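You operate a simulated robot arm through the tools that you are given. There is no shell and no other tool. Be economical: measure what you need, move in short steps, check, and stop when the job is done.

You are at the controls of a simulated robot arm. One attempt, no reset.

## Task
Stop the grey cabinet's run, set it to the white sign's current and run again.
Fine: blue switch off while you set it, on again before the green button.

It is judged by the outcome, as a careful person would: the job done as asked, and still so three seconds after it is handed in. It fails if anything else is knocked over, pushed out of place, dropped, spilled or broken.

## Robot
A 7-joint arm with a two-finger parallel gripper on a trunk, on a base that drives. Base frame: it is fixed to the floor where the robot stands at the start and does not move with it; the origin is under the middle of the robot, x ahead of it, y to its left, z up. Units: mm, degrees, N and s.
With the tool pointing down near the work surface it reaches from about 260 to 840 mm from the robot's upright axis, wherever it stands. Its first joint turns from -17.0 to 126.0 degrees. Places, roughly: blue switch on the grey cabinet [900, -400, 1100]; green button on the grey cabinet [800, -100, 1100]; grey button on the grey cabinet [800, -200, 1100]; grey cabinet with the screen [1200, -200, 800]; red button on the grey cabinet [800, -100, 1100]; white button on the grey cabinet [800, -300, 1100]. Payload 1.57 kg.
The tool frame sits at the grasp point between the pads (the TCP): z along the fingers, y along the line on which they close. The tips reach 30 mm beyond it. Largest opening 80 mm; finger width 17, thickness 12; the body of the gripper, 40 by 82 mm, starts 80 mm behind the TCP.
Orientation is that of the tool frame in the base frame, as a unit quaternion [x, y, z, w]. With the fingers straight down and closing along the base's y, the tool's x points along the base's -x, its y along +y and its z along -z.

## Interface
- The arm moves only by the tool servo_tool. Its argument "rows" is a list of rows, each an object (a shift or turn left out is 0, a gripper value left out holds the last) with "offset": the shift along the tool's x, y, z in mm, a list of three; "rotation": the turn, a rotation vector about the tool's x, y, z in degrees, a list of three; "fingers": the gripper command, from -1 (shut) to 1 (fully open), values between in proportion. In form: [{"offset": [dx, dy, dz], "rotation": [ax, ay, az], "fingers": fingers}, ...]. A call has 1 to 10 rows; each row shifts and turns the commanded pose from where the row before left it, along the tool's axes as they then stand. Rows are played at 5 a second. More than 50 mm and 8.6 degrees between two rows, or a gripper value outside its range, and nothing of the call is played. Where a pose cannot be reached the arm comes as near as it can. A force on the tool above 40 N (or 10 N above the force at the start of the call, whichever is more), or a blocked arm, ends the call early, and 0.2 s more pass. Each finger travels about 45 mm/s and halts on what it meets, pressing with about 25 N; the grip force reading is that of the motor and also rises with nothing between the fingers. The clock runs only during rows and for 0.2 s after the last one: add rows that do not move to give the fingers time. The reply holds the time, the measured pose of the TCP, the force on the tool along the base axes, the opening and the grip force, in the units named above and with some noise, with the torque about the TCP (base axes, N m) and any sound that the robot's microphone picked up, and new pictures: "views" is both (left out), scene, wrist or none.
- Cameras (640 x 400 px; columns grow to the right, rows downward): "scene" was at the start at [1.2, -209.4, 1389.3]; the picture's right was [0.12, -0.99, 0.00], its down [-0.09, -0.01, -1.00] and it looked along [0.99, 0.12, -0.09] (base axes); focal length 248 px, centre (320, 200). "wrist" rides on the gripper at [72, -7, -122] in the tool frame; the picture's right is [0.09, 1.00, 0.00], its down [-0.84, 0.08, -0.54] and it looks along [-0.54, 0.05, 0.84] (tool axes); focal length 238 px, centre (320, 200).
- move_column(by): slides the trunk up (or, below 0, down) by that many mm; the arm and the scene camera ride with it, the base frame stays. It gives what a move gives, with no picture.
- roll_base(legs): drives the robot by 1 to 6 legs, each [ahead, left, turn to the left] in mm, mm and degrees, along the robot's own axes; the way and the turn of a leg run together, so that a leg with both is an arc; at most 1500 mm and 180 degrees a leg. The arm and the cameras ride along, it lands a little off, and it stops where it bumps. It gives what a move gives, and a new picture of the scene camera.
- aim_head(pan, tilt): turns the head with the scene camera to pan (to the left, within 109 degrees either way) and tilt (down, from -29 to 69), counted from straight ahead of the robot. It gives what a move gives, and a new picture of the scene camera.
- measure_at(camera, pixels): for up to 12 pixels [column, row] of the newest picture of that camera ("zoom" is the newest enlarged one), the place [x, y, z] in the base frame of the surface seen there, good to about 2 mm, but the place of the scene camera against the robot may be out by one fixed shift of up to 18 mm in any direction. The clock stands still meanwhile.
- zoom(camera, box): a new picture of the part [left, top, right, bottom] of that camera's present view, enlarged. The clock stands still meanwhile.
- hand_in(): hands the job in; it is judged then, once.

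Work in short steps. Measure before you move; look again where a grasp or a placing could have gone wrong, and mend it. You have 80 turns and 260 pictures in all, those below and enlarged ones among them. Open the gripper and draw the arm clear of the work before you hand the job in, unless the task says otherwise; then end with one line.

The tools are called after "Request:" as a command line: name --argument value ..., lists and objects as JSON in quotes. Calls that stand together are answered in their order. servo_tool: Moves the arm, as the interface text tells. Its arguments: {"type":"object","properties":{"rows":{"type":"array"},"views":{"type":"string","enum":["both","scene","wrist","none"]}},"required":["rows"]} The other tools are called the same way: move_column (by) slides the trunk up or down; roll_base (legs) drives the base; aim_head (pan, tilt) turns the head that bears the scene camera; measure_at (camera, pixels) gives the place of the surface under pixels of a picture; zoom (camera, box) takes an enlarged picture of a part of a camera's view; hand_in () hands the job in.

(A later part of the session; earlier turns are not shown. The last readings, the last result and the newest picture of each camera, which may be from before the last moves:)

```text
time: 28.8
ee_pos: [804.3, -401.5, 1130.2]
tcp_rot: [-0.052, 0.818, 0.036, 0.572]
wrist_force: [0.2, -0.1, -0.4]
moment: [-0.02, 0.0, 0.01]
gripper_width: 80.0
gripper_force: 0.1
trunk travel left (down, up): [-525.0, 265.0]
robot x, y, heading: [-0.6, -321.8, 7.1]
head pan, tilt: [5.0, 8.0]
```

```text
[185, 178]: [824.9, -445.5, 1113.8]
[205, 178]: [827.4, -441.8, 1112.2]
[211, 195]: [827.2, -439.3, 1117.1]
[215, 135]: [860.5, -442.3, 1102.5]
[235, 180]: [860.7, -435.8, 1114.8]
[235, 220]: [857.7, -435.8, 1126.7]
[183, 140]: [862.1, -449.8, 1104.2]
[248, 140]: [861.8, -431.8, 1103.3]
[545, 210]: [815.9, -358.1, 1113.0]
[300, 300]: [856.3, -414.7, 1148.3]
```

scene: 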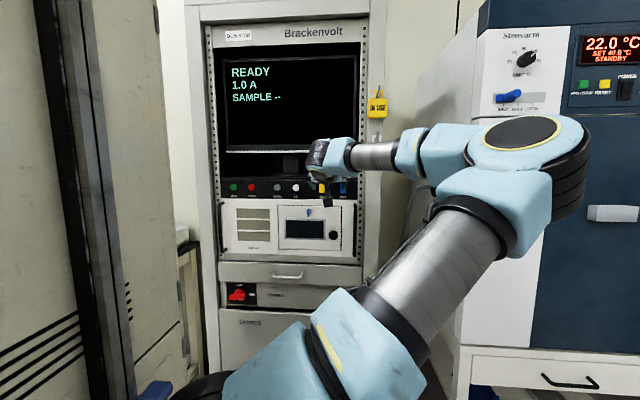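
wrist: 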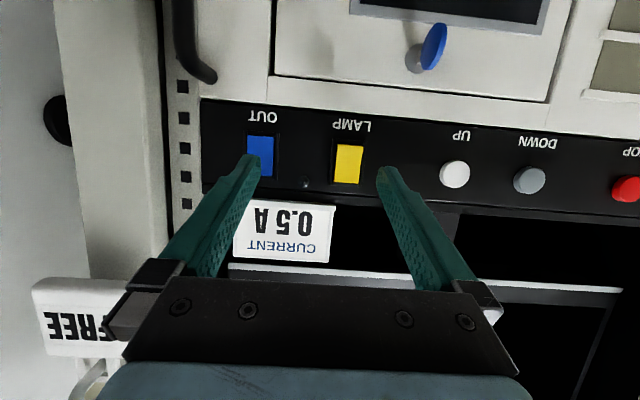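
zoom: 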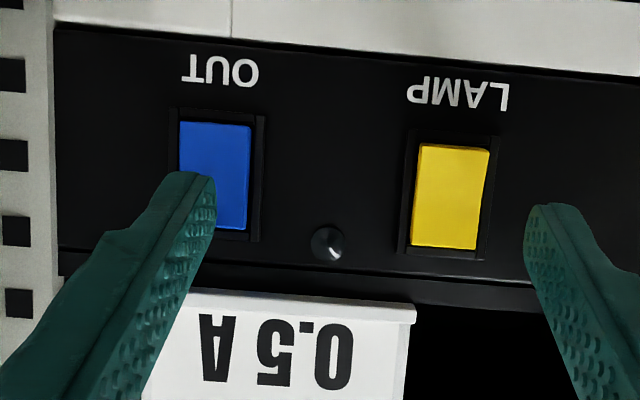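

Lateral alignment is good (finger centre projects to y −441). I'll lower 4 mm, then press forward in small steps.

Request:
servo_tool --rows '[{"offset": [3.8, 0, 1.4]}, {"offset": [-4.4, 0, 12.2]}, {"offset": [-1.4, 0, 3.8]}, {"offset": [-0.7, 0, 1.9]}, {"offset": [-0.7, 0, 1.9]}, {"offset": [-0.7, 0, 1.9]}, {}]' --views "wrist"

Request:
zoom --camera "wrist" --box '[180, 90, 420, 240]'

```text
time: 30.3
ee_pos: [822.2, -399.8, 1125.3]
tcp_rot: [-0.052, 0.818, 0.036, 0.571]
wrist_force: [-21.6, -3.6, 4.1]
moment: [0.05, -0.11, -1.01]
gripper_width: 80.2
gripper_force: 0.0
trunk travel left (down, up): [-525.0, 265.0]
robot x, y, heading: [-0.4, -327.4, 7.2]
head pan, tilt: [5.0, 8.0]
stopped in row 7: the force on the tool passed its limit at 43 N (the readings are from after the stop); the commanded pose is now the measured one
```

wrist: 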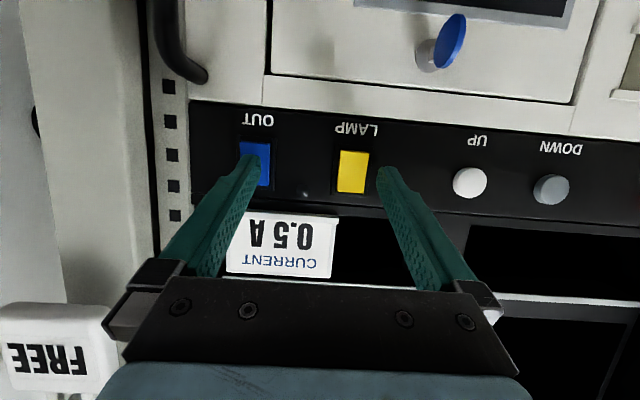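

```text
2.67 times, centred on (300, 165) of wrist
```

zoom: 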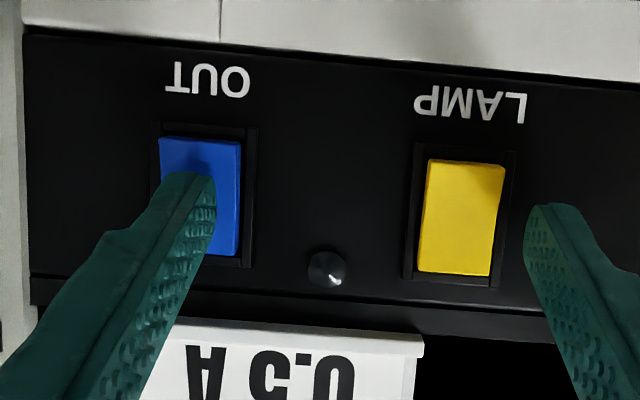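

Contact was on the right finger alone at the top (moment agrees), and it is still rigid at 43 N. So the top really is against its stop. I'll back off and press the bottom end (upper finger edge at z≈1104) with the same single finger.

Request:
servo_tool --rows '[{"offset": [3.8, 0, -10.3]}, {"offset": [18.8, 0, 6.8]}, {"offset": [-2.7, 0, 7.5]}, {"offset": [-1, 0, 2.8]}, {"offset": [-0.7, 0, 1.9]}, {"offset": [-0.7, 0, 1.9]}, {"offset": [-0.7, 0, 1.9]}, {}]' --views "both"

Request:
zoom --camera "wrist" --box '[180, 90, 420, 240]'

```text
time: 32.2
ee_pos: [830.3, -399.0, 1100.9]
tcp_rot: [-0.05, 0.821, 0.037, 0.568]
wrist_force: [-1.9, -0.3, -5.0]
moment: [0.14, 0.13, -0.18]
gripper_width: 79.8
gripper_force: 0.2
trunk travel left (down, up): [-525.0, 265.0]
robot x, y, heading: [-1.9, -323.5, 7.2]
head pan, tilt: [5.0, 8.0]
stopped in row 8: the force on the tool passed its limit at 40 N (the readings are from after the stop); the commanded pose is now the measured one
```

scene: 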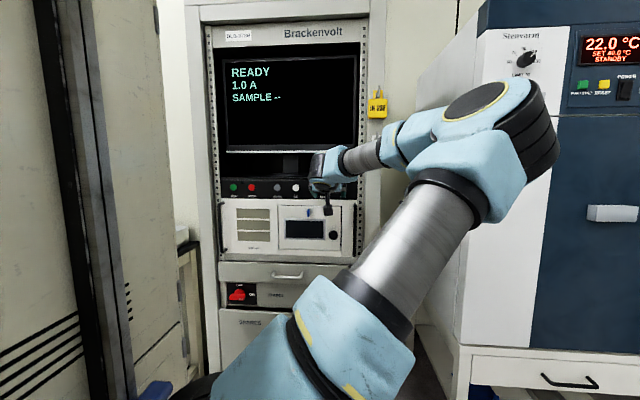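
wrist: 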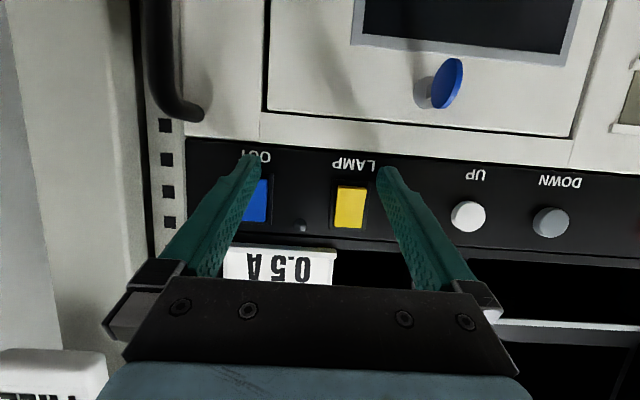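

```text
2.67 times, centred on (300, 165) of wrist
```

zoom: 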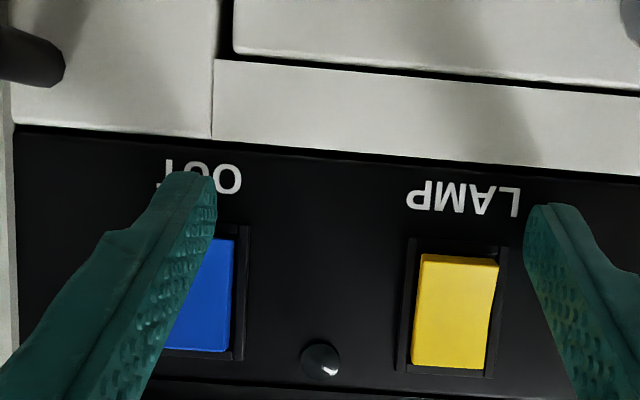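

The finger slid down 4 mm onto the panel below the rocker (z≈1098), so that wasn't a fair press. I'll back off and look before retrying a bit higher.

Request:
servo_tool --rows '[{"offset": [6, 0, -17]}, {"offset": [0, 40, 0]}, {}]' --views "wrist"

Request:
zoom --camera "wrist" --box '[170, 140, 330, 240]'

Request:
zoom --camera "scene" --box '[306, 172, 362, 207]'

```text
time: 33.0
ee_pos: [806.2, -362.1, 1101.1]
tcp_rot: [-0.051, 0.82, 0.037, 0.568]
wrist_force: [-0.2, 0.7, 0.0]
moment: [-0.05, 0.01, -0.02]
gripper_width: 79.9
gripper_force: 0.0
trunk travel left (down, up): [-525.0, 265.0]
robot x, y, heading: [-0.7, -322.6, 7.4]
head pan, tilt: [5.0, 8.0]
```

wrist: 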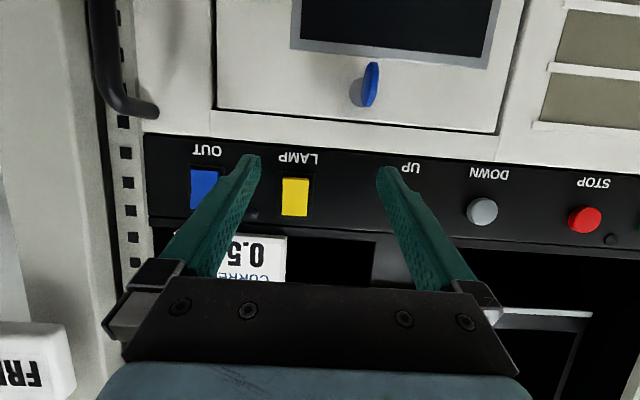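

```text
4.00 times, centred on (250, 190) of wrist
```

zoom: 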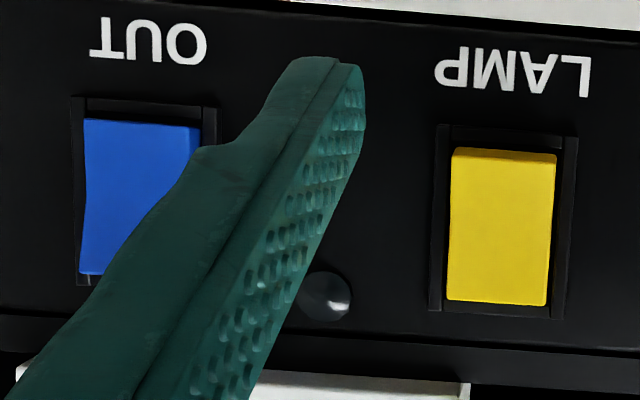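

```text
11.43 times, centred on (334, 190) of scene
```

zoom: 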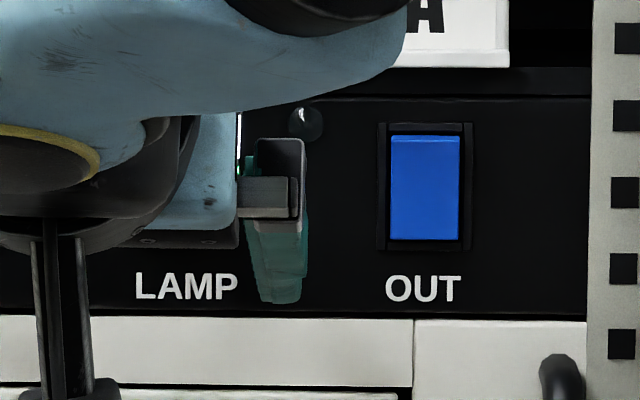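

Blue is unobstructed in the scene zoom. I'll measure its profile from there as an independent check.

Request:
measure_at --camera "zoom" --pixels '[[425, 138], [425, 146], [425, 160], [425, 175], [425, 188], [425, 200], [425, 215], [425, 228], [425, 236], [384, 190], [467, 190], [425, 128]]'

Request:
measure_at --camera "wrist" --pixels '[[296, 180], [296, 185], [296, 190], [295, 195], [295, 200], [295, 205], [295, 212], [281, 195], [310, 195], [323, 195]]'

```text
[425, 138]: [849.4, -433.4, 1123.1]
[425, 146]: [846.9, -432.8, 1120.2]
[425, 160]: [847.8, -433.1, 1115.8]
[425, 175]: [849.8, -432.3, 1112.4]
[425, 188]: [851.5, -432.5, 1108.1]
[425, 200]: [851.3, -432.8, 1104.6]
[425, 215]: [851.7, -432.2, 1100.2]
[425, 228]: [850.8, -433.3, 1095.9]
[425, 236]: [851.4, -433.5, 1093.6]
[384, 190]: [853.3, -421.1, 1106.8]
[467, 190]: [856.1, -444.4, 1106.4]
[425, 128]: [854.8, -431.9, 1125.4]
```

```text
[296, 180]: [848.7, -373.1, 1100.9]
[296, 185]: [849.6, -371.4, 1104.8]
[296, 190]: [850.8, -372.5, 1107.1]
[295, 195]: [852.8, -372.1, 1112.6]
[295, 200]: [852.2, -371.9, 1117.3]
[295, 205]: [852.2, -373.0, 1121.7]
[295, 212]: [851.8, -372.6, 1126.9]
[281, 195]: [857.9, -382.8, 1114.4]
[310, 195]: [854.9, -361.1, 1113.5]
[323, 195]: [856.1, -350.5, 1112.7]
```

Both cameras now agree: blue's lower half is flush and its top half slopes outward about 4 mm, so the top is the side to press. My earlier contact at z≈1123 had only a short lever, so I'll press at the very end (edge at z≈1127) with the single finger, smoothly.

Request:
servo_tool --rows '[{"offset": [-13.1, -19.8, -5.5]}, {"offset": [-13.1, -19.7, -5.5]}, {"offset": [-2.8, 0, 7.5]}, {}]' --views "wrist"

Request:
zoom --camera "wrist" --box '[180, 120, 340, 220]'

```text
time: 34.0
ee_pos: [819.1, -399.9, 1128.9]
tcp_rot: [-0.05, 0.82, 0.037, 0.569]
wrist_force: [-0.9, -1.0, -0.6]
moment: [0.0, 0.01, 0.0]
gripper_width: 80.0
gripper_force: 0.1
trunk travel left (down, up): [-525.0, 265.0]
robot x, y, heading: [-5.0, -324.2, 7.1]
head pan, tilt: [5.0, 8.0]
```

wrist: 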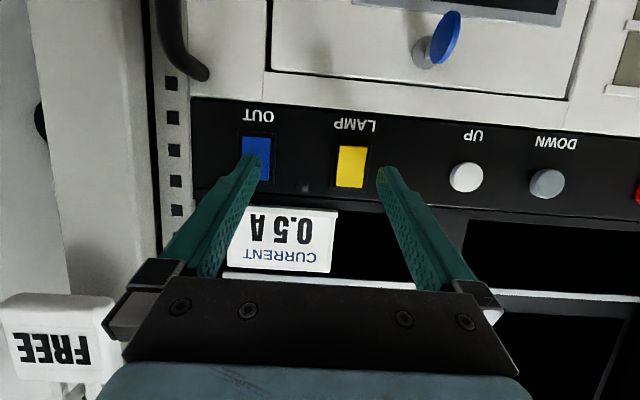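

```text
4.00 times, centred on (260, 170) of wrist
```

zoom: 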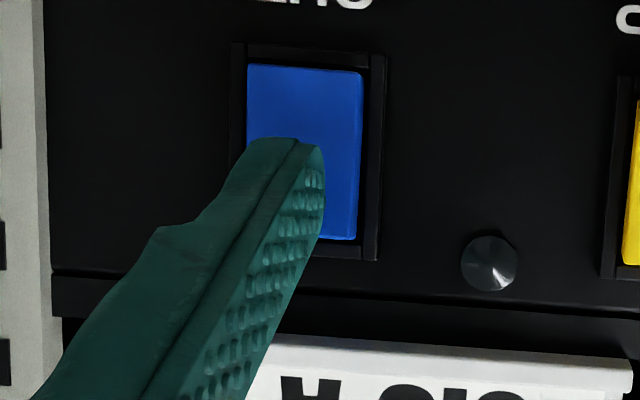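

Tip is about 3 mm from the rocker's top end. Pressing now.

Request:
servo_tool --rows '[{"offset": [-0.7, 0, 1.9]}, {"offset": [-0.7, 0, 1.9]}, {"offset": [-0.7, 0, 1.9]}, {"offset": [-0.7, 0, 1.9]}, {"offset": [-0.5, 0, 1.4]}, {}]' --views "both"

Request:
zoom --camera "wrist" --box '[180, 120, 340, 220]'

```text
time: 35.1
ee_pos: [822.6, -399.2, 1128.4]
tcp_rot: [-0.048, 0.821, 0.035, 0.567]
wrist_force: [-20.6, -3.5, 4.0]
moment: [0.08, -0.1, -0.94]
gripper_width: 80.2
gripper_force: 0.1
trunk travel left (down, up): [-525.0, 265.0]
robot x, y, heading: [-2.1, -324.9, 7.2]
head pan, tilt: [5.0, 8.0]
stopped in row 5: the force on the tool passed its limit at 44 N (the readings are from after the stop); the commanded pose is now the measured one
```

scene: 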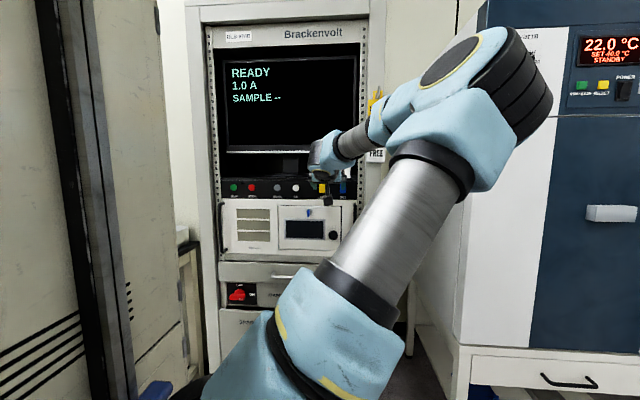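
wrist: 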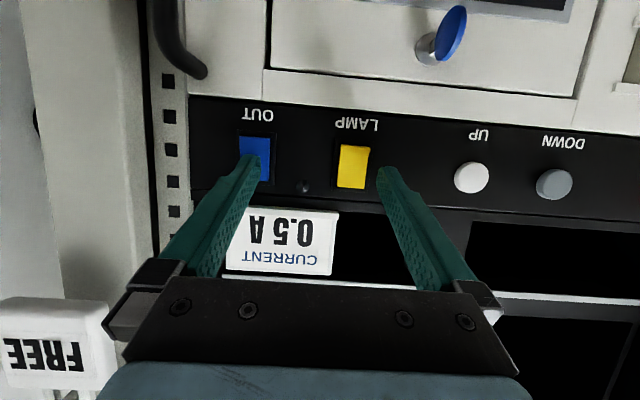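

```text
4.00 times, centred on (260, 170) of wrist
```

zoom: 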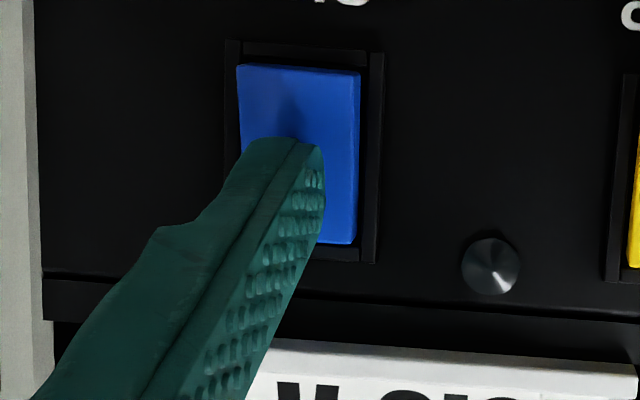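

Still rigid at 44 N, and the tool is being pushed *up* (Fz +4). The rocker's top end has to swing in *and up*, and the grippy finger jams against that. I'll start contact 5 mm lower and push in and up together along its arc.

Request:
servo_tool --rows '[{"offset": [1.4, 0, -3.7]}, {"offset": [4.7, 0, 1.8]}, {"offset": [-1.4, 0, 3.7]}, {"offset": [-1.9, 0, 0.9]}, {"offset": [-1.9, 0, 0.9]}, {"offset": [-1.9, 0, 0.9]}, {"offset": [-1.9, 0, 0.9]}, {}]' --views "wrist"

Request:
zoom --camera "wrist" --box '[180, 120, 340, 220]'

```text
time: 36.0
ee_pos: [822.1, -399.2, 1121.1]
tcp_rot: [-0.049, 0.822, 0.036, 0.566]
wrist_force: [-22.4, -3.5, 3.7]
moment: [-0.09, -0.1, -0.95]
gripper_width: 80.0
gripper_force: 0.0
trunk travel left (down, up): [-525.0, 265.0]
robot x, y, heading: [-2.7, -320.9, 7.3]
head pan, tilt: [5.0, 8.0]
stopped in row 4: the force on the tool passed its limit at 44 N (the readings are from after the stop); the commanded pose is now the measured one
```

wrist: 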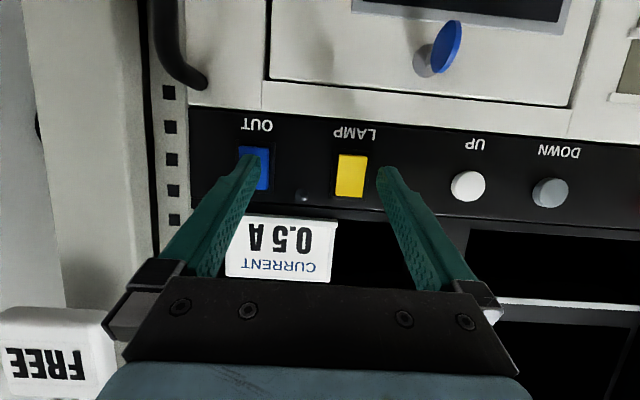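

```text
4.00 times, centred on (260, 170) of wrist
```

zoom: 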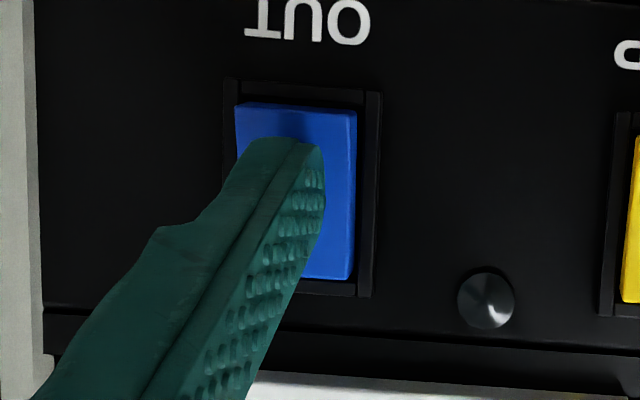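

The push stopped right at contact before the upward part began. From light contact I'll drag upward with slight inward pressure.

Request:
servo_tool --rows '[{"offset": [0.5, 0, -1.4]}, {"offset": [-2.1, 0, -0.2]}, {"offset": [-2.1, 0, -0.2]}, {"offset": [-2.1, 0, -0.2]}, {"offset": [-2.1, 0, -0.2]}, {}]' --views "wrist"

Request:
zoom --camera "wrist" --box '[180, 120, 340, 220]'

```text
time: 37.4
ee_pos: [823.9, -400.2, 1129.2]
tcp_rot: [-0.049, 0.823, 0.037, 0.565]
wrist_force: [-34.7, -3.9, -10.2]
moment: [0.42, 0.5, -1.47]
gripper_width: 79.5
gripper_force: 0.0
trunk travel left (down, up): [-525.0, 265.0]
robot x, y, heading: [-6.9, -323.6, 7.2]
head pan, tilt: [5.0, 8.0]
```

wrist: 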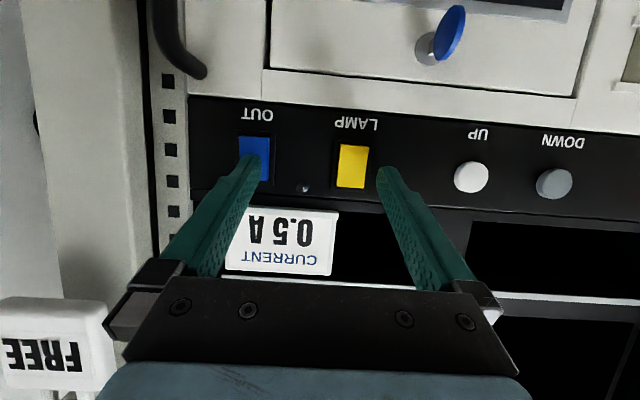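

```text
4.00 times, centred on (260, 170) of wrist
```

zoom: 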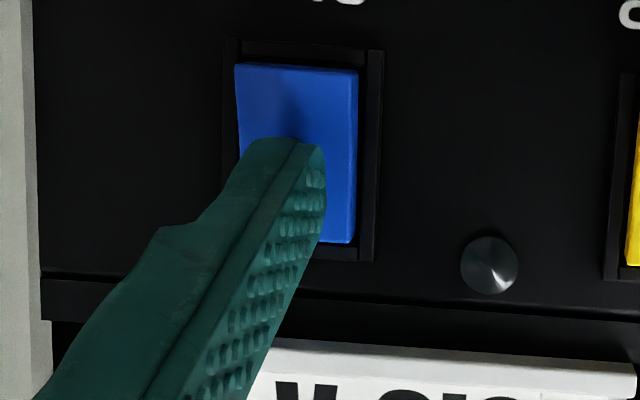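

The finger slid up over the face (μ≈0.3) at 35 N, with no rotation, so the top really won't go in. I'll now do a proper press on the bottom half, with the edge at z≈1106, well inside the rocker.

Request:
servo_tool --rows '[{"offset": [5.7, 0, -15]}, {"offset": [18.7, 0, 7.1]}, {}]' --views "none"

```text
time: 38.2
ee_pos: [810.0, -401.4, 1109.2]
tcp_rot: [-0.05, 0.822, 0.037, 0.566]
wrist_force: [0.8, -0.1, 0.3]
moment: [0.0, -0.01, -0.01]
gripper_width: 80.0
gripper_force: 0.1
trunk travel left (down, up): [-525.0, 265.0]
robot x, y, heading: [-3.5, -323.6, 7.1]
head pan, tilt: [5.0, 8.0]
```

Position is good (z 1109, edge ≈1106). Pressing forward gently.

Request:
servo_tool --rows '[{"offset": [-3.5, 0, 9.4]}, {"offset": [-1.1, 0, 2.8]}, {"offset": [-0.7, 0, 1.9]}, {"offset": [-0.5, 0, 1.4]}, {}]' --views "wrist"

Request:
zoom --camera "wrist" --box '[180, 120, 340, 220]'

```text
time: 39.4
ee_pos: [823.5, -401.1, 1110.2]
tcp_rot: [-0.05, 0.823, 0.037, 0.565]
wrist_force: [-37.6, -3.9, -6.2]
moment: [-0.33, 0.29, -1.66]
gripper_width: 79.7
gripper_force: 0.0
trunk travel left (down, up): [-525.0, 265.0]
robot x, y, heading: [-2.3, -326.8, 7.4]
head pan, tilt: [5.0, 8.0]
```

wrist: 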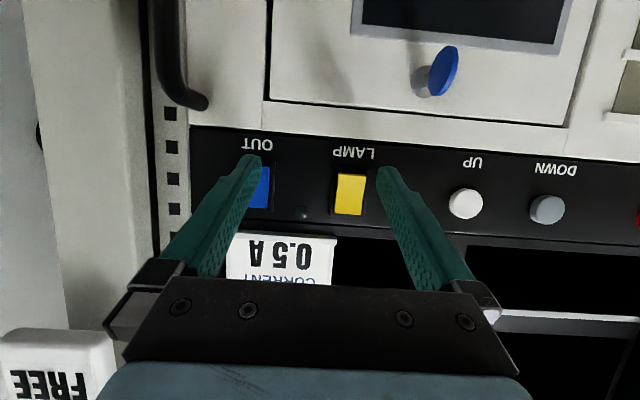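

```text
4.00 times, centred on (260, 170) of wrist
```

zoom: 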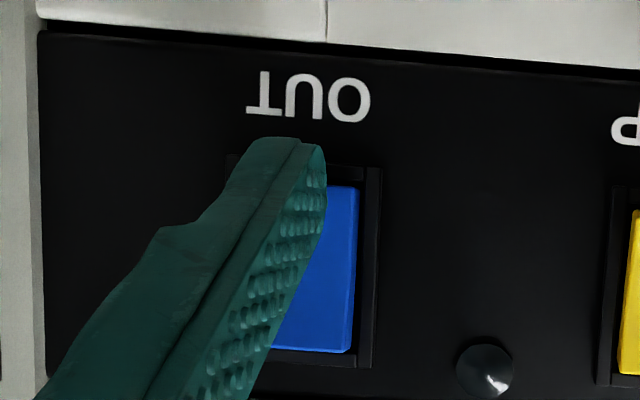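

Solid at 38 N as well. In the zoom the finger (px 235–325) sits about 2–3 mm right of the rocker centre (240–358), possibly bearing on the right bezel rail. I'll back off, shift 3 mm left and press the top end again, holding longer.

Request:
servo_tool --rows '[{"offset": [5, 0, -13]}, {"offset": [-13.1, 3, -5]}, {}]' --views "none"

Request:
servo_tool --rows '[{"offset": [-2.6, 0, 7]}, {}]' --views "wrist"

Request:
zoom --camera "wrist" --box '[200, 120, 320, 195]'

```text
time: 40.2
ee_pos: [811.5, -399.5, 1123.7]
tcp_rot: [-0.049, 0.823, 0.036, 0.565]
wrist_force: [1.2, 0.3, -0.5]
moment: [0.01, -0.01, 0.0]
gripper_width: 80.2
gripper_force: 0.0
trunk travel left (down, up): [-525.0, 265.0]
robot x, y, heading: [-2.7, -322.7, 7.2]
head pan, tilt: [5.0, 8.0]
```

```text
time: 40.8
ee_pos: [818.8, -396.8, 1123.3]
tcp_rot: [-0.05, 0.823, 0.037, 0.564]
wrist_force: [0.0, -0.5, 0.5]
moment: [-0.02, 0.01, -0.04]
gripper_width: 80.4
gripper_force: 0.0
trunk travel left (down, up): [-525.0, 265.0]
robot x, y, heading: [-4.9, -321.8, 7.2]
head pan, tilt: [5.0, 8.0]
```

wrist: 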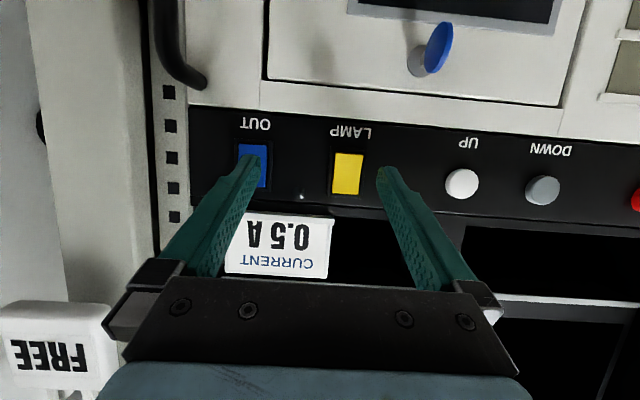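

```text
5.33 times, centred on (260, 158) of wrist
```

zoom: 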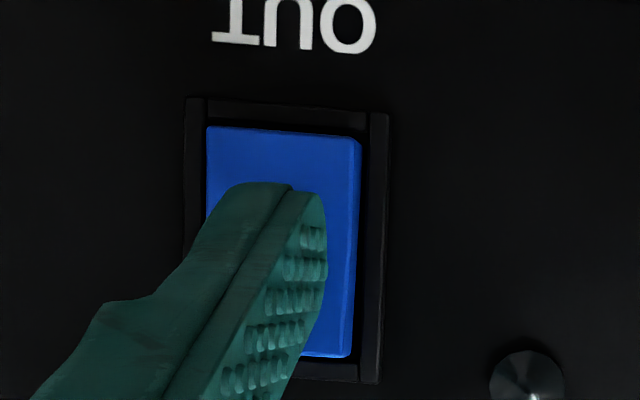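

Centred on the rocker now. Pressing slowly with a hold.

Request:
servo_tool --rows '[{"offset": [-0.7, 0, 1.9]}, {"offset": [-0.7, 0, 1.9]}, {"offset": [-0.5, 0, 1.4]}, {"offset": [-0.5, 0, 1.4]}, {}, {}, {}]' --views "wrist"

Request:
zoom --camera "wrist" --box '[200, 120, 320, 195]'

```text
time: 41.9
ee_pos: [823.7, -398.1, 1122.8]
tcp_rot: [-0.049, 0.824, 0.035, 0.564]
wrist_force: [-24.5, -4.9, 5.7]
moment: [0.06, -0.09, -1.08]
gripper_width: 80.1
gripper_force: 0.0
trunk travel left (down, up): [-525.0, 265.0]
robot x, y, heading: [-3.0, -324.2, 7.3]
head pan, tilt: [5.0, 8.0]
stopped in row 5: the force on the tool passed its limit at 42 N (the readings are from after the stop); the commanded pose is now the measured one
```

wrist: 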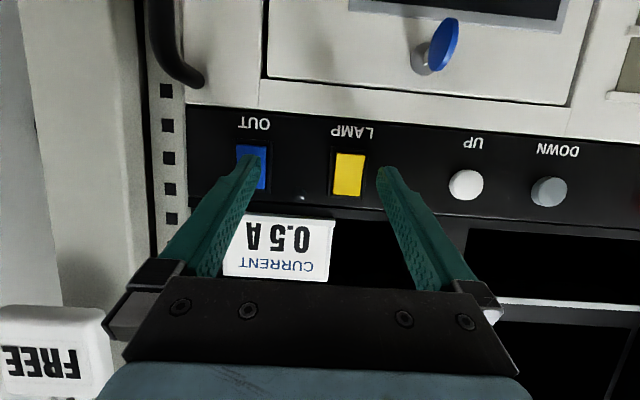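

```text
5.33 times, centred on (260, 158) of wrist
```

zoom: 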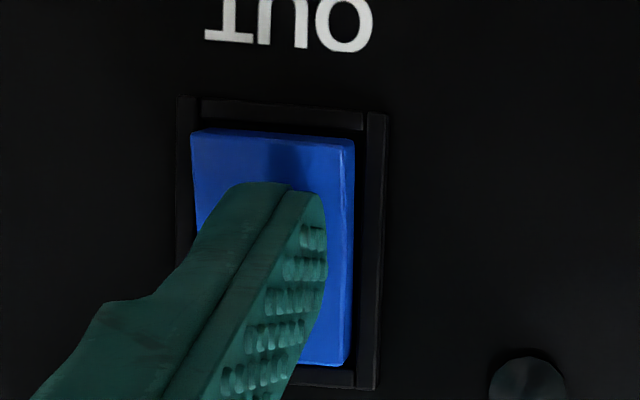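

I'll measure the visible rocker face while it is loaded, to see if it has tilted at all.

Request:
measure_at --camera "zoom" --pixels '[[270, 140], [270, 150], [220, 160], [340, 160], [338, 200], [335, 240], [335, 280], [330, 320], [325, 350], [375, 240], [340, 378]]'

```text
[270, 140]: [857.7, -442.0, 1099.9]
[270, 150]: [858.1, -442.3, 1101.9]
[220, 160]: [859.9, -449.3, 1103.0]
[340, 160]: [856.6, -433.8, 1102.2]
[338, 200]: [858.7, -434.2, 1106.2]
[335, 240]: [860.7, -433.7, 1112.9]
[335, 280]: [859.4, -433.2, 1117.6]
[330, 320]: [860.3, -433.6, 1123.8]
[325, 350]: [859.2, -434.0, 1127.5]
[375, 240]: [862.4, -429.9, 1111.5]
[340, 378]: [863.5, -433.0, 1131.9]
```

The bottom end now measures out (857.7) and the top in (860), so the rocker **has** flipped, silently. My bottom presses had been flipping it back. I'll withdraw and verify.

Request:
servo_tool --rows '[{"offset": [7.1, 0, -18.7]}, {"offset": [7, 40, -18]}, {}]' --views "both"

Request:
zoom --camera "scene" --box '[306, 172, 362, 207]'

Request:
measure_at --camera "zoom" --pixels '[[425, 140], [425, 148], [425, 160], [425, 175], [425, 188], [425, 200], [425, 215], [425, 228], [425, 236]]'

```text
time: 42.7
ee_pos: [781.4, -360.0, 1124.7]
tcp_rot: [-0.049, 0.823, 0.036, 0.564]
wrist_force: [1.0, -0.1, 0.5]
moment: [0.0, 0.02, 0.01]
gripper_width: 79.9
gripper_force: 0.1
trunk travel left (down, up): [-525.0, 265.0]
robot x, y, heading: [1.0, -322.1, 7.6]
head pan, tilt: [5.0, 8.0]
```

scene: 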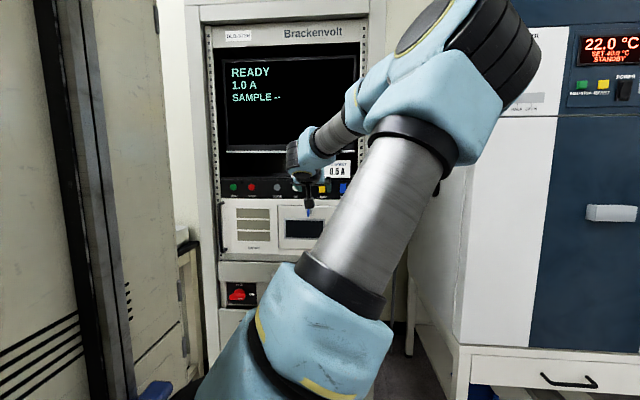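
wrist: 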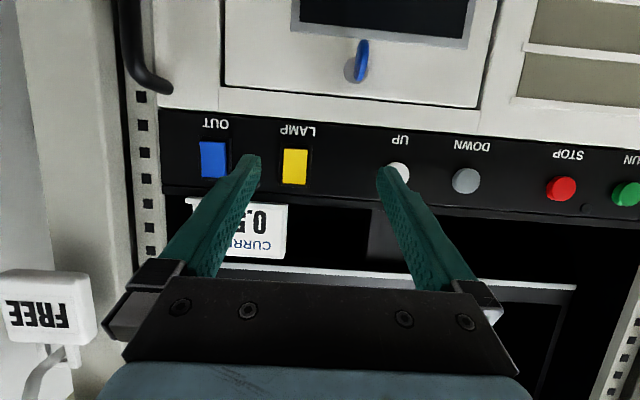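

```text
11.43 times, centred on (334, 190) of scene
```

zoom: 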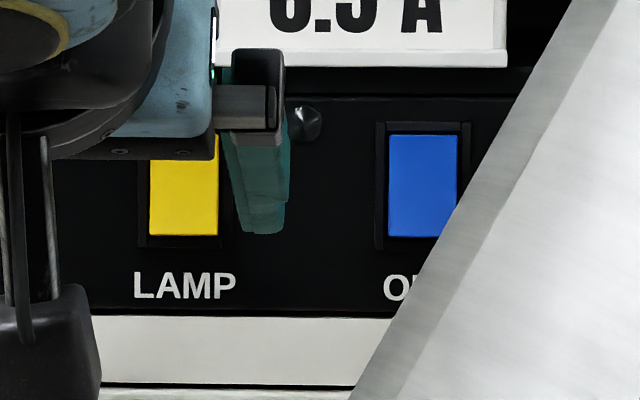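

```text
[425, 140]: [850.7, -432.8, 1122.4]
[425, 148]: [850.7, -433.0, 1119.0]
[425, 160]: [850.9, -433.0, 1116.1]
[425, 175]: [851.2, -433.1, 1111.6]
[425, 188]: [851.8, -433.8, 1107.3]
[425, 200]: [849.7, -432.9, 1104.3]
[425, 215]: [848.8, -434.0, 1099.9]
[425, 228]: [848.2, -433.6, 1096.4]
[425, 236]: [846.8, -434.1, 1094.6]
```

Confirmed: the bottom end is out now, matching the unlit LAMP switch, so OUT is off. Next I'll shut the fingers, level the tool and line up on grey DOWN at (832, −218, 1115.5).

Request:
servo_tool --rows '[{"rotation": [0, -7, 0], "fingers": -1}, {"rotation": [0, -7, 0]}, {"rotation": [0, -6.8, 0]}, {"offset": [3, 45, 0]}, {"offset": [3, 45, 0]}, {"offset": [3.2, 44.2, 0]}, {"offset": [0, 0, 26]}, {}]' --views "both"

```text
time: 44.5
ee_pos: [790.8, -223.2, 1114.2]
tcp_rot: [-0.041, 0.709, 0.043, 0.703]
wrist_force: [0.8, 0.9, -0.9]
moment: [0.03, 0.03, -0.01]
gripper_width: 0.1
gripper_force: 20.7
trunk travel left (down, up): [-525.0, 265.0]
robot x, y, heading: [-3.8, -321.1, 7.1]
head pan, tilt: [5.0, 8.0]
```

scene: 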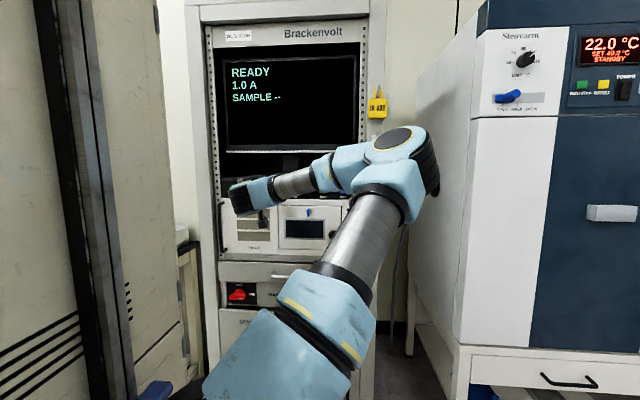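
wrist: 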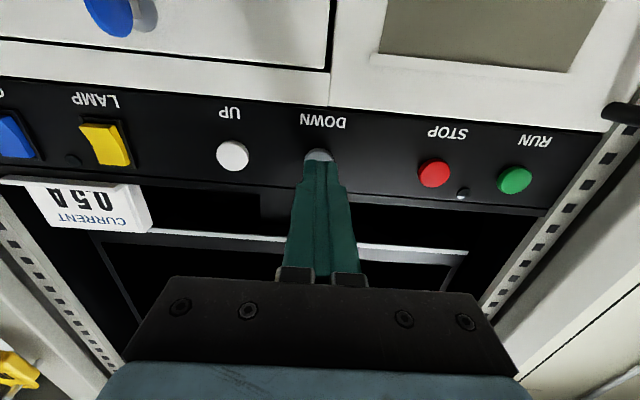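

Lined up on DOWN (320,155). I'll press once as STOP was pressed and check the step size.

Request:
servo_tool --rows '[{"offset": [0, 0, 8]}, {"offset": [0, 0, 4]}, {"offset": [0, 0, 2.5]}, {"offset": [0, 0, 2]}, {}, {"offset": [0, 0, -8]}, {}]' --views "scene"

```text
time: 46.1
ee_pos: [798.5, -224.7, 1113.5]
tcp_rot: [-0.041, 0.708, 0.043, 0.704]
wrist_force: [0.4, 0.6, 0.1]
moment: [-0.01, -0.02, -0.01]
gripper_width: 0.1
gripper_force: 21.2
trunk travel left (down, up): [-525.0, 265.0]
robot x, y, heading: [0.8, -318.7, 7.0]
head pan, tilt: [5.0, 8.0]
heard: click
```

scene: 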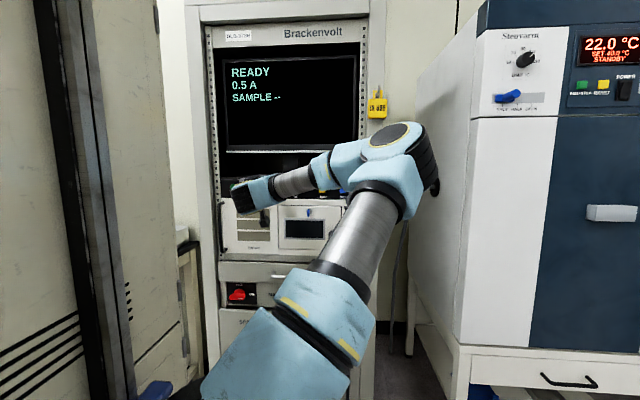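

The screen reads 0.5 A after one press. I'll confirm with a zoom while moving back to the blue switch: retreat, go right, open, and tilt for the single-finger press on the bottom end.

Request:
zoom --camera "scene" --box '[220, 50, 380, 150]'

Request:
servo_tool --rows '[{"offset": [5, 0, -25]}, {"offset": [0, -43.7, 0]}, {"offset": [0, -43.7, 0]}, {"offset": [0, -43.7, 0]}, {"offset": [0, -43.5, 0], "fingers": 1}, {"rotation": [0, 7, 0]}, {"rotation": [0, 7, 0]}, {"rotation": [0, 6, 0]}, {"offset": [-2.4, 0, 6.6]}, {}]' --views "both"

Request:
zoom --camera "wrist" --box '[180, 120, 340, 220]'

```text
4.00 times, centred on (300, 100) of scene
```

zoom: 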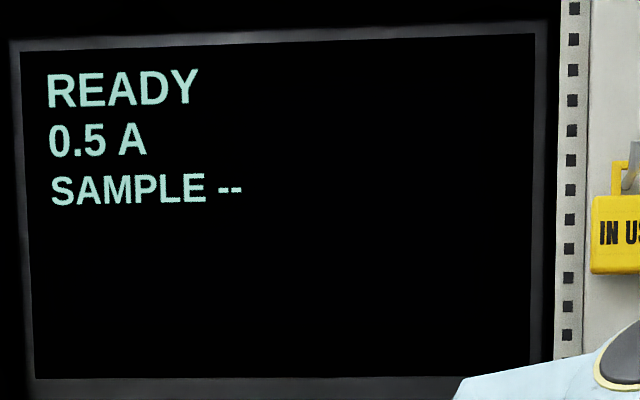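

```text
time: 48.3
ee_pos: [801.0, -400.3, 1107.8]
tcp_rot: [-0.049, 0.82, 0.036, 0.569]
wrist_force: [0.6, -1.0, -0.1]
moment: [0.01, -0.01, -0.02]
gripper_width: 79.9
gripper_force: 0.0
trunk travel left (down, up): [-525.0, 265.0]
robot x, y, heading: [-1.5, -321.2, 7.2]
head pan, tilt: [5.0, 8.0]
```

scene: 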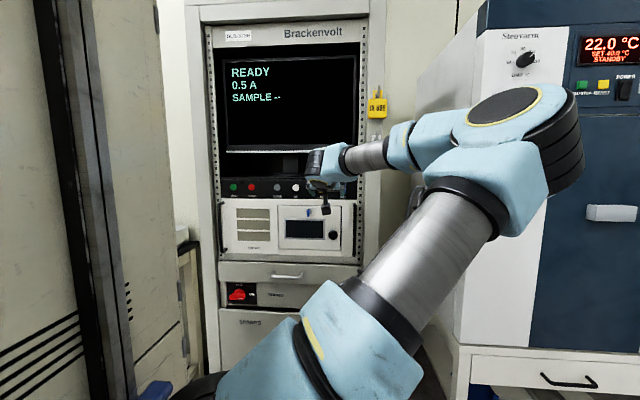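
wrist: 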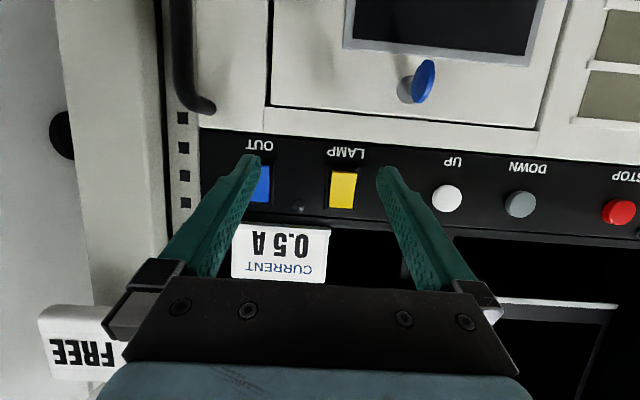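

```text
4.00 times, centred on (260, 170) of wrist
```

zoom: 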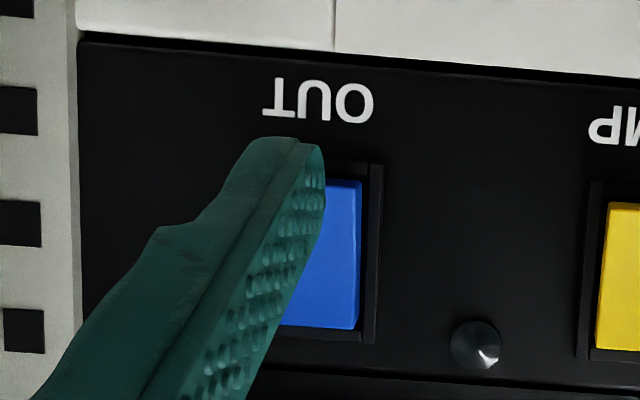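

Aligned on the bottom half (edge z≈1105), about 20 mm away. I'll press it on, with a gentle end.

Request:
servo_tool --rows '[{"offset": [-4, 0, 10]}, {"offset": [-2.5, 0, 6.6]}, {"offset": [-1.1, 0, 2.8]}, {"offset": [-0.7, 0, 1.9]}, {"offset": [-0.7, 0, 1.9]}, {"offset": [-0.5, 0, 1.4]}, {}]' --views "wrist"

Request:
servo_tool --rows '[{"offset": [7.1, 0, -18.7]}, {"offset": [7, 40, -18]}, {"offset": [0, 40, 0]}, {}]' --views "both"

Request:
zoom --camera "wrist" --box '[100, 120, 260, 220]'

```text
time: 49.5
ee_pos: [824.0, -397.6, 1108.3]
tcp_rot: [-0.048, 0.82, 0.035, 0.569]
wrist_force: [-22.7, -4.1, 5.8]
moment: [-0.02, -0.13, -0.94]
gripper_width: 80.0
gripper_force: 0.0
trunk travel left (down, up): [-525.0, 265.0]
robot x, y, heading: [-3.6, -321.9, 7.4]
head pan, tilt: [5.0, 8.0]
stopped in row 6: the force on the tool passed its limit at 44 N (the readings are from after the stop); the commanded pose is now the measured one
```

wrist: 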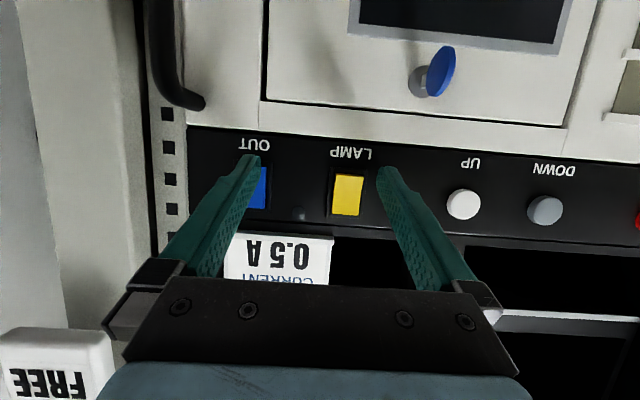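

```text
time: 50.5
ee_pos: [776.7, -322.1, 1106.9]
tcp_rot: [-0.047, 0.821, 0.034, 0.568]
wrist_force: [-0.3, 0.1, 0.4]
moment: [0.0, -0.01, -0.02]
gripper_width: 80.1
gripper_force: 0.1
trunk travel left (down, up): [-525.0, 265.0]
robot x, y, heading: [-3.0, -321.5, 7.6]
head pan, tilt: [5.0, 8.0]
```

scene: 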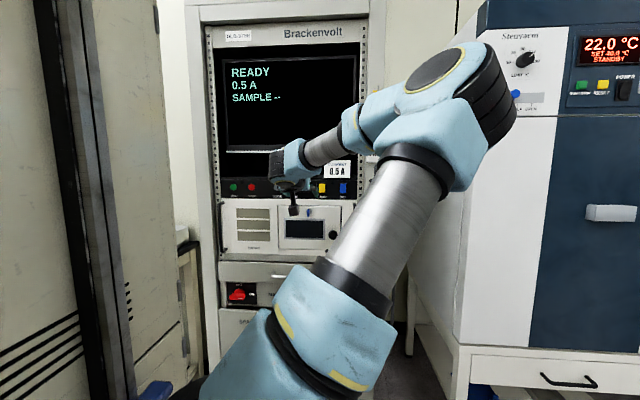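
wrist: 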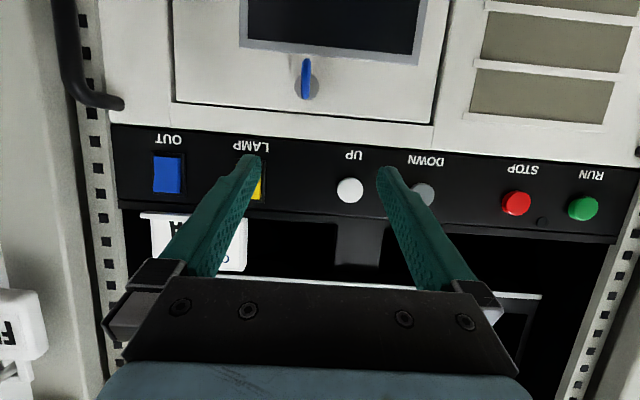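

```text
4.00 times, centred on (180, 170) of wrist
```

zoom: 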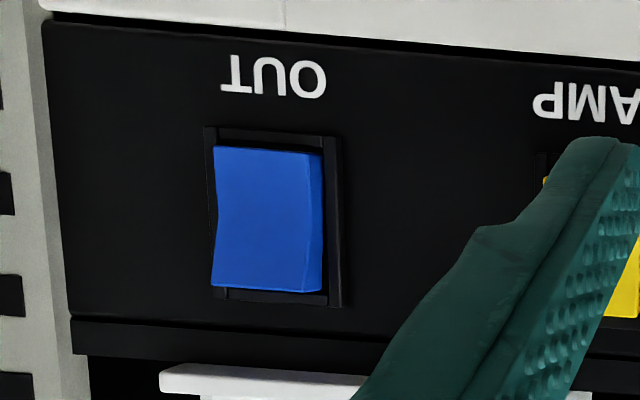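

I'll measure the blue rocker profile to confirm it has flipped back to its starting position (top out).

Request:
zoom --camera "scene" --box '[306, 172, 362, 207]'

Request:
measure_at --camera "wrist" --pixels '[[167, 159], [167, 163], [167, 167], [167, 171], [167, 175], [167, 180], [167, 184], [167, 189]]'

```text
11.43 times, centred on (334, 190) of scene
```

zoom: 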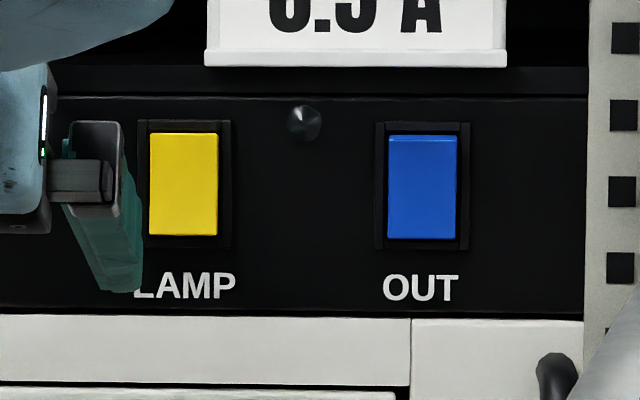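

```text
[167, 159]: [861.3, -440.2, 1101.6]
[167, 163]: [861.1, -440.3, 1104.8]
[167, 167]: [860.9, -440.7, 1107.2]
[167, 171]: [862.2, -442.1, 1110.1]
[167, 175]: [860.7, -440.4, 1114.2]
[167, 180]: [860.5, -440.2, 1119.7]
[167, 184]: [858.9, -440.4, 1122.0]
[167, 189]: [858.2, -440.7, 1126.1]
```

Blue is back to top-out, as it was during the original run, so OUT is on. Next I'll shut and level the tool and go to green RUN at (812.5, −66, 1115).

Request:
servo_tool --rows '[{"rotation": [0, -7, 0], "fingers": -1}, {"rotation": [0, -7, 0]}, {"rotation": [0, -6.4, 0]}, {"offset": [-1.35, 41.5, 0]}, {"offset": [-1.35, 41.5, 0]}, {"offset": [-1.35, 41.5, 0]}, {"offset": [-1.35, 41.5, 0]}, {"offset": [-1.35, 41.5, 0]}, {"offset": [-1.35, 41.5, 0]}, {"offset": [0, 0, 26]}]' --views "both"

```text
time: 52.7
ee_pos: [772.2, -71.9, 1115.0]
tcp_rot: [-0.041, 0.707, 0.043, 0.705]
wrist_force: [1.1, 0.5, -0.2]
moment: [0.0, -0.01, 0.01]
gripper_width: 0.2
gripper_force: 21.3
trunk travel left (down, up): [-525.0, 265.0]
robot x, y, heading: [0.4, -323.7, 7.2]
head pan, tilt: [5.0, 8.0]
```

scene: 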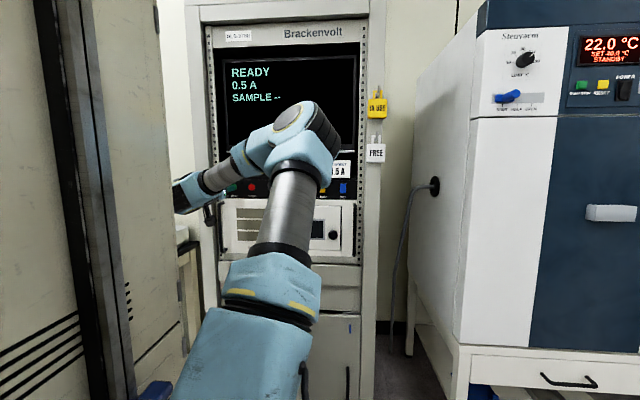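
wrist: 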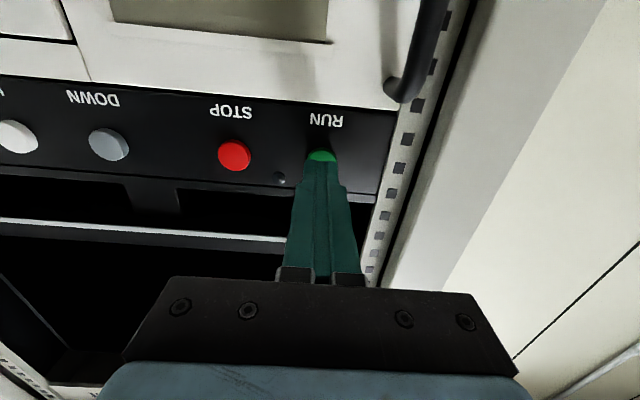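

Lined up on RUN (322,155), which is ~11 mm away. I'll press and withdraw.

Request:
servo_tool --rows '[{"offset": [0, 0, 8]}, {"offset": [0, 0, 4]}, {"offset": [0, 0, 2]}, {"offset": [0, 0, 1.5]}, {}, {"offset": [0, 0, -30]}, {"offset": [0, 0, -40]}, {}]' --views "both"

Request:
zoom --camera "scene" --box '[220, 50, 380, 150]'

```text
time: 54.5
ee_pos: [719.4, -77.9, 1117.7]
tcp_rot: [-0.04, 0.707, 0.043, 0.704]
wrist_force: [0.1, 0.2, -0.2]
moment: [0.0, 0.02, 0.02]
gripper_width: 0.0
gripper_force: 21.6
trunk travel left (down, up): [-525.0, 265.0]
robot x, y, heading: [-4.6, -322.1, 7.3]
head pan, tilt: [5.0, 8.0]
heard: click
```

scene: 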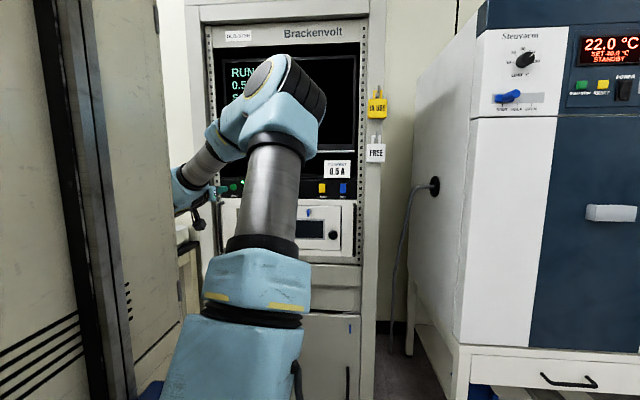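
wrist: 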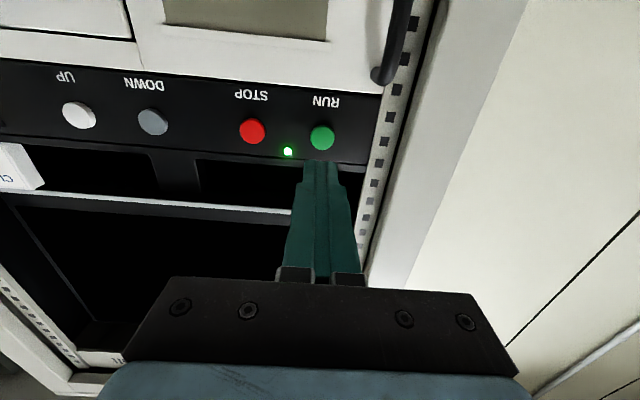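

```text
4.00 times, centred on (300, 100) of scene
```

zoom: 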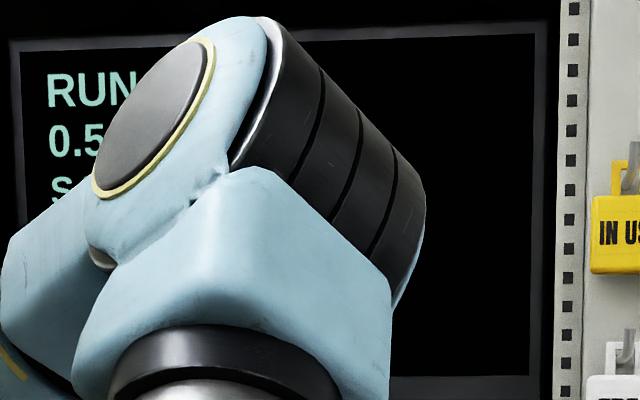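

Click heard, LED lit, and the screen shows RUN 0.5. I'll draw the arm clear to the right, open the gripper and check the full screen and panel once more.

Request:
servo_tool --rows '[{"offset": [0, -40, -20]}, {"offset": [0, -45, 0]}, {"offset": [0, -45, 0]}, {"offset": [0, -45, 0]}, {"offset": [0, -45, 0], "fingers": 1}, {"offset": [0, -45, 0]}, {}, {}, {}]' --views "both"

Request:
zoom --camera "scene" --box '[210, 50, 370, 210]'

```text
time: 56.5
ee_pos: [731.3, -344.3, 1114.4]
tcp_rot: [-0.04, 0.707, 0.043, 0.704]
wrist_force: [0.2, -0.1, -0.9]
moment: [0.01, -0.01, -0.03]
gripper_width: 79.9
gripper_force: 0.1
trunk travel left (down, up): [-525.0, 265.0]
robot x, y, heading: [-3.9, -325.6, 7.4]
head pan, tilt: [5.0, 8.0]
```

scene: 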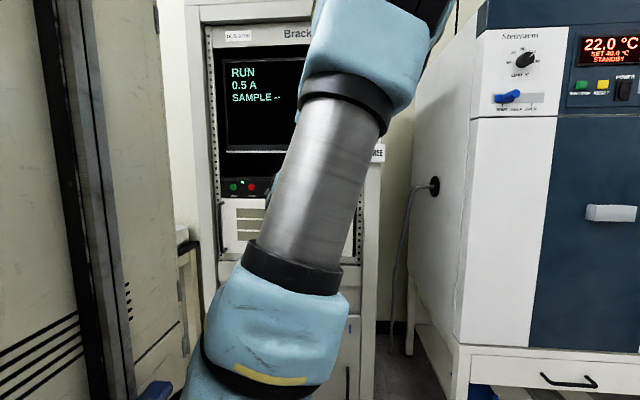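
wrist: 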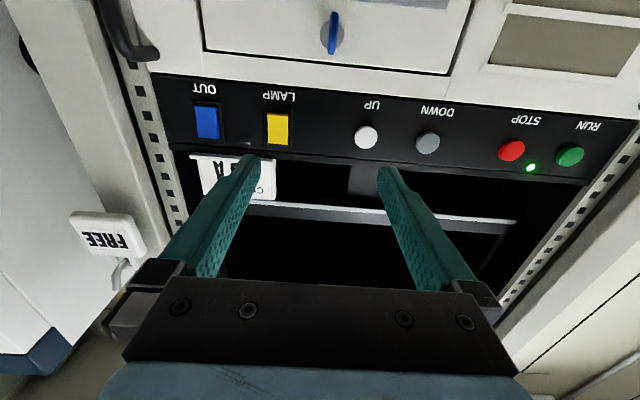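

```text
2.50 times, centred on (290, 130) of scene
```

zoom: 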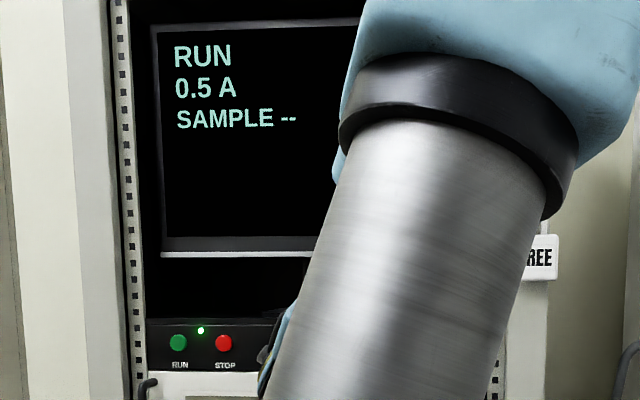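

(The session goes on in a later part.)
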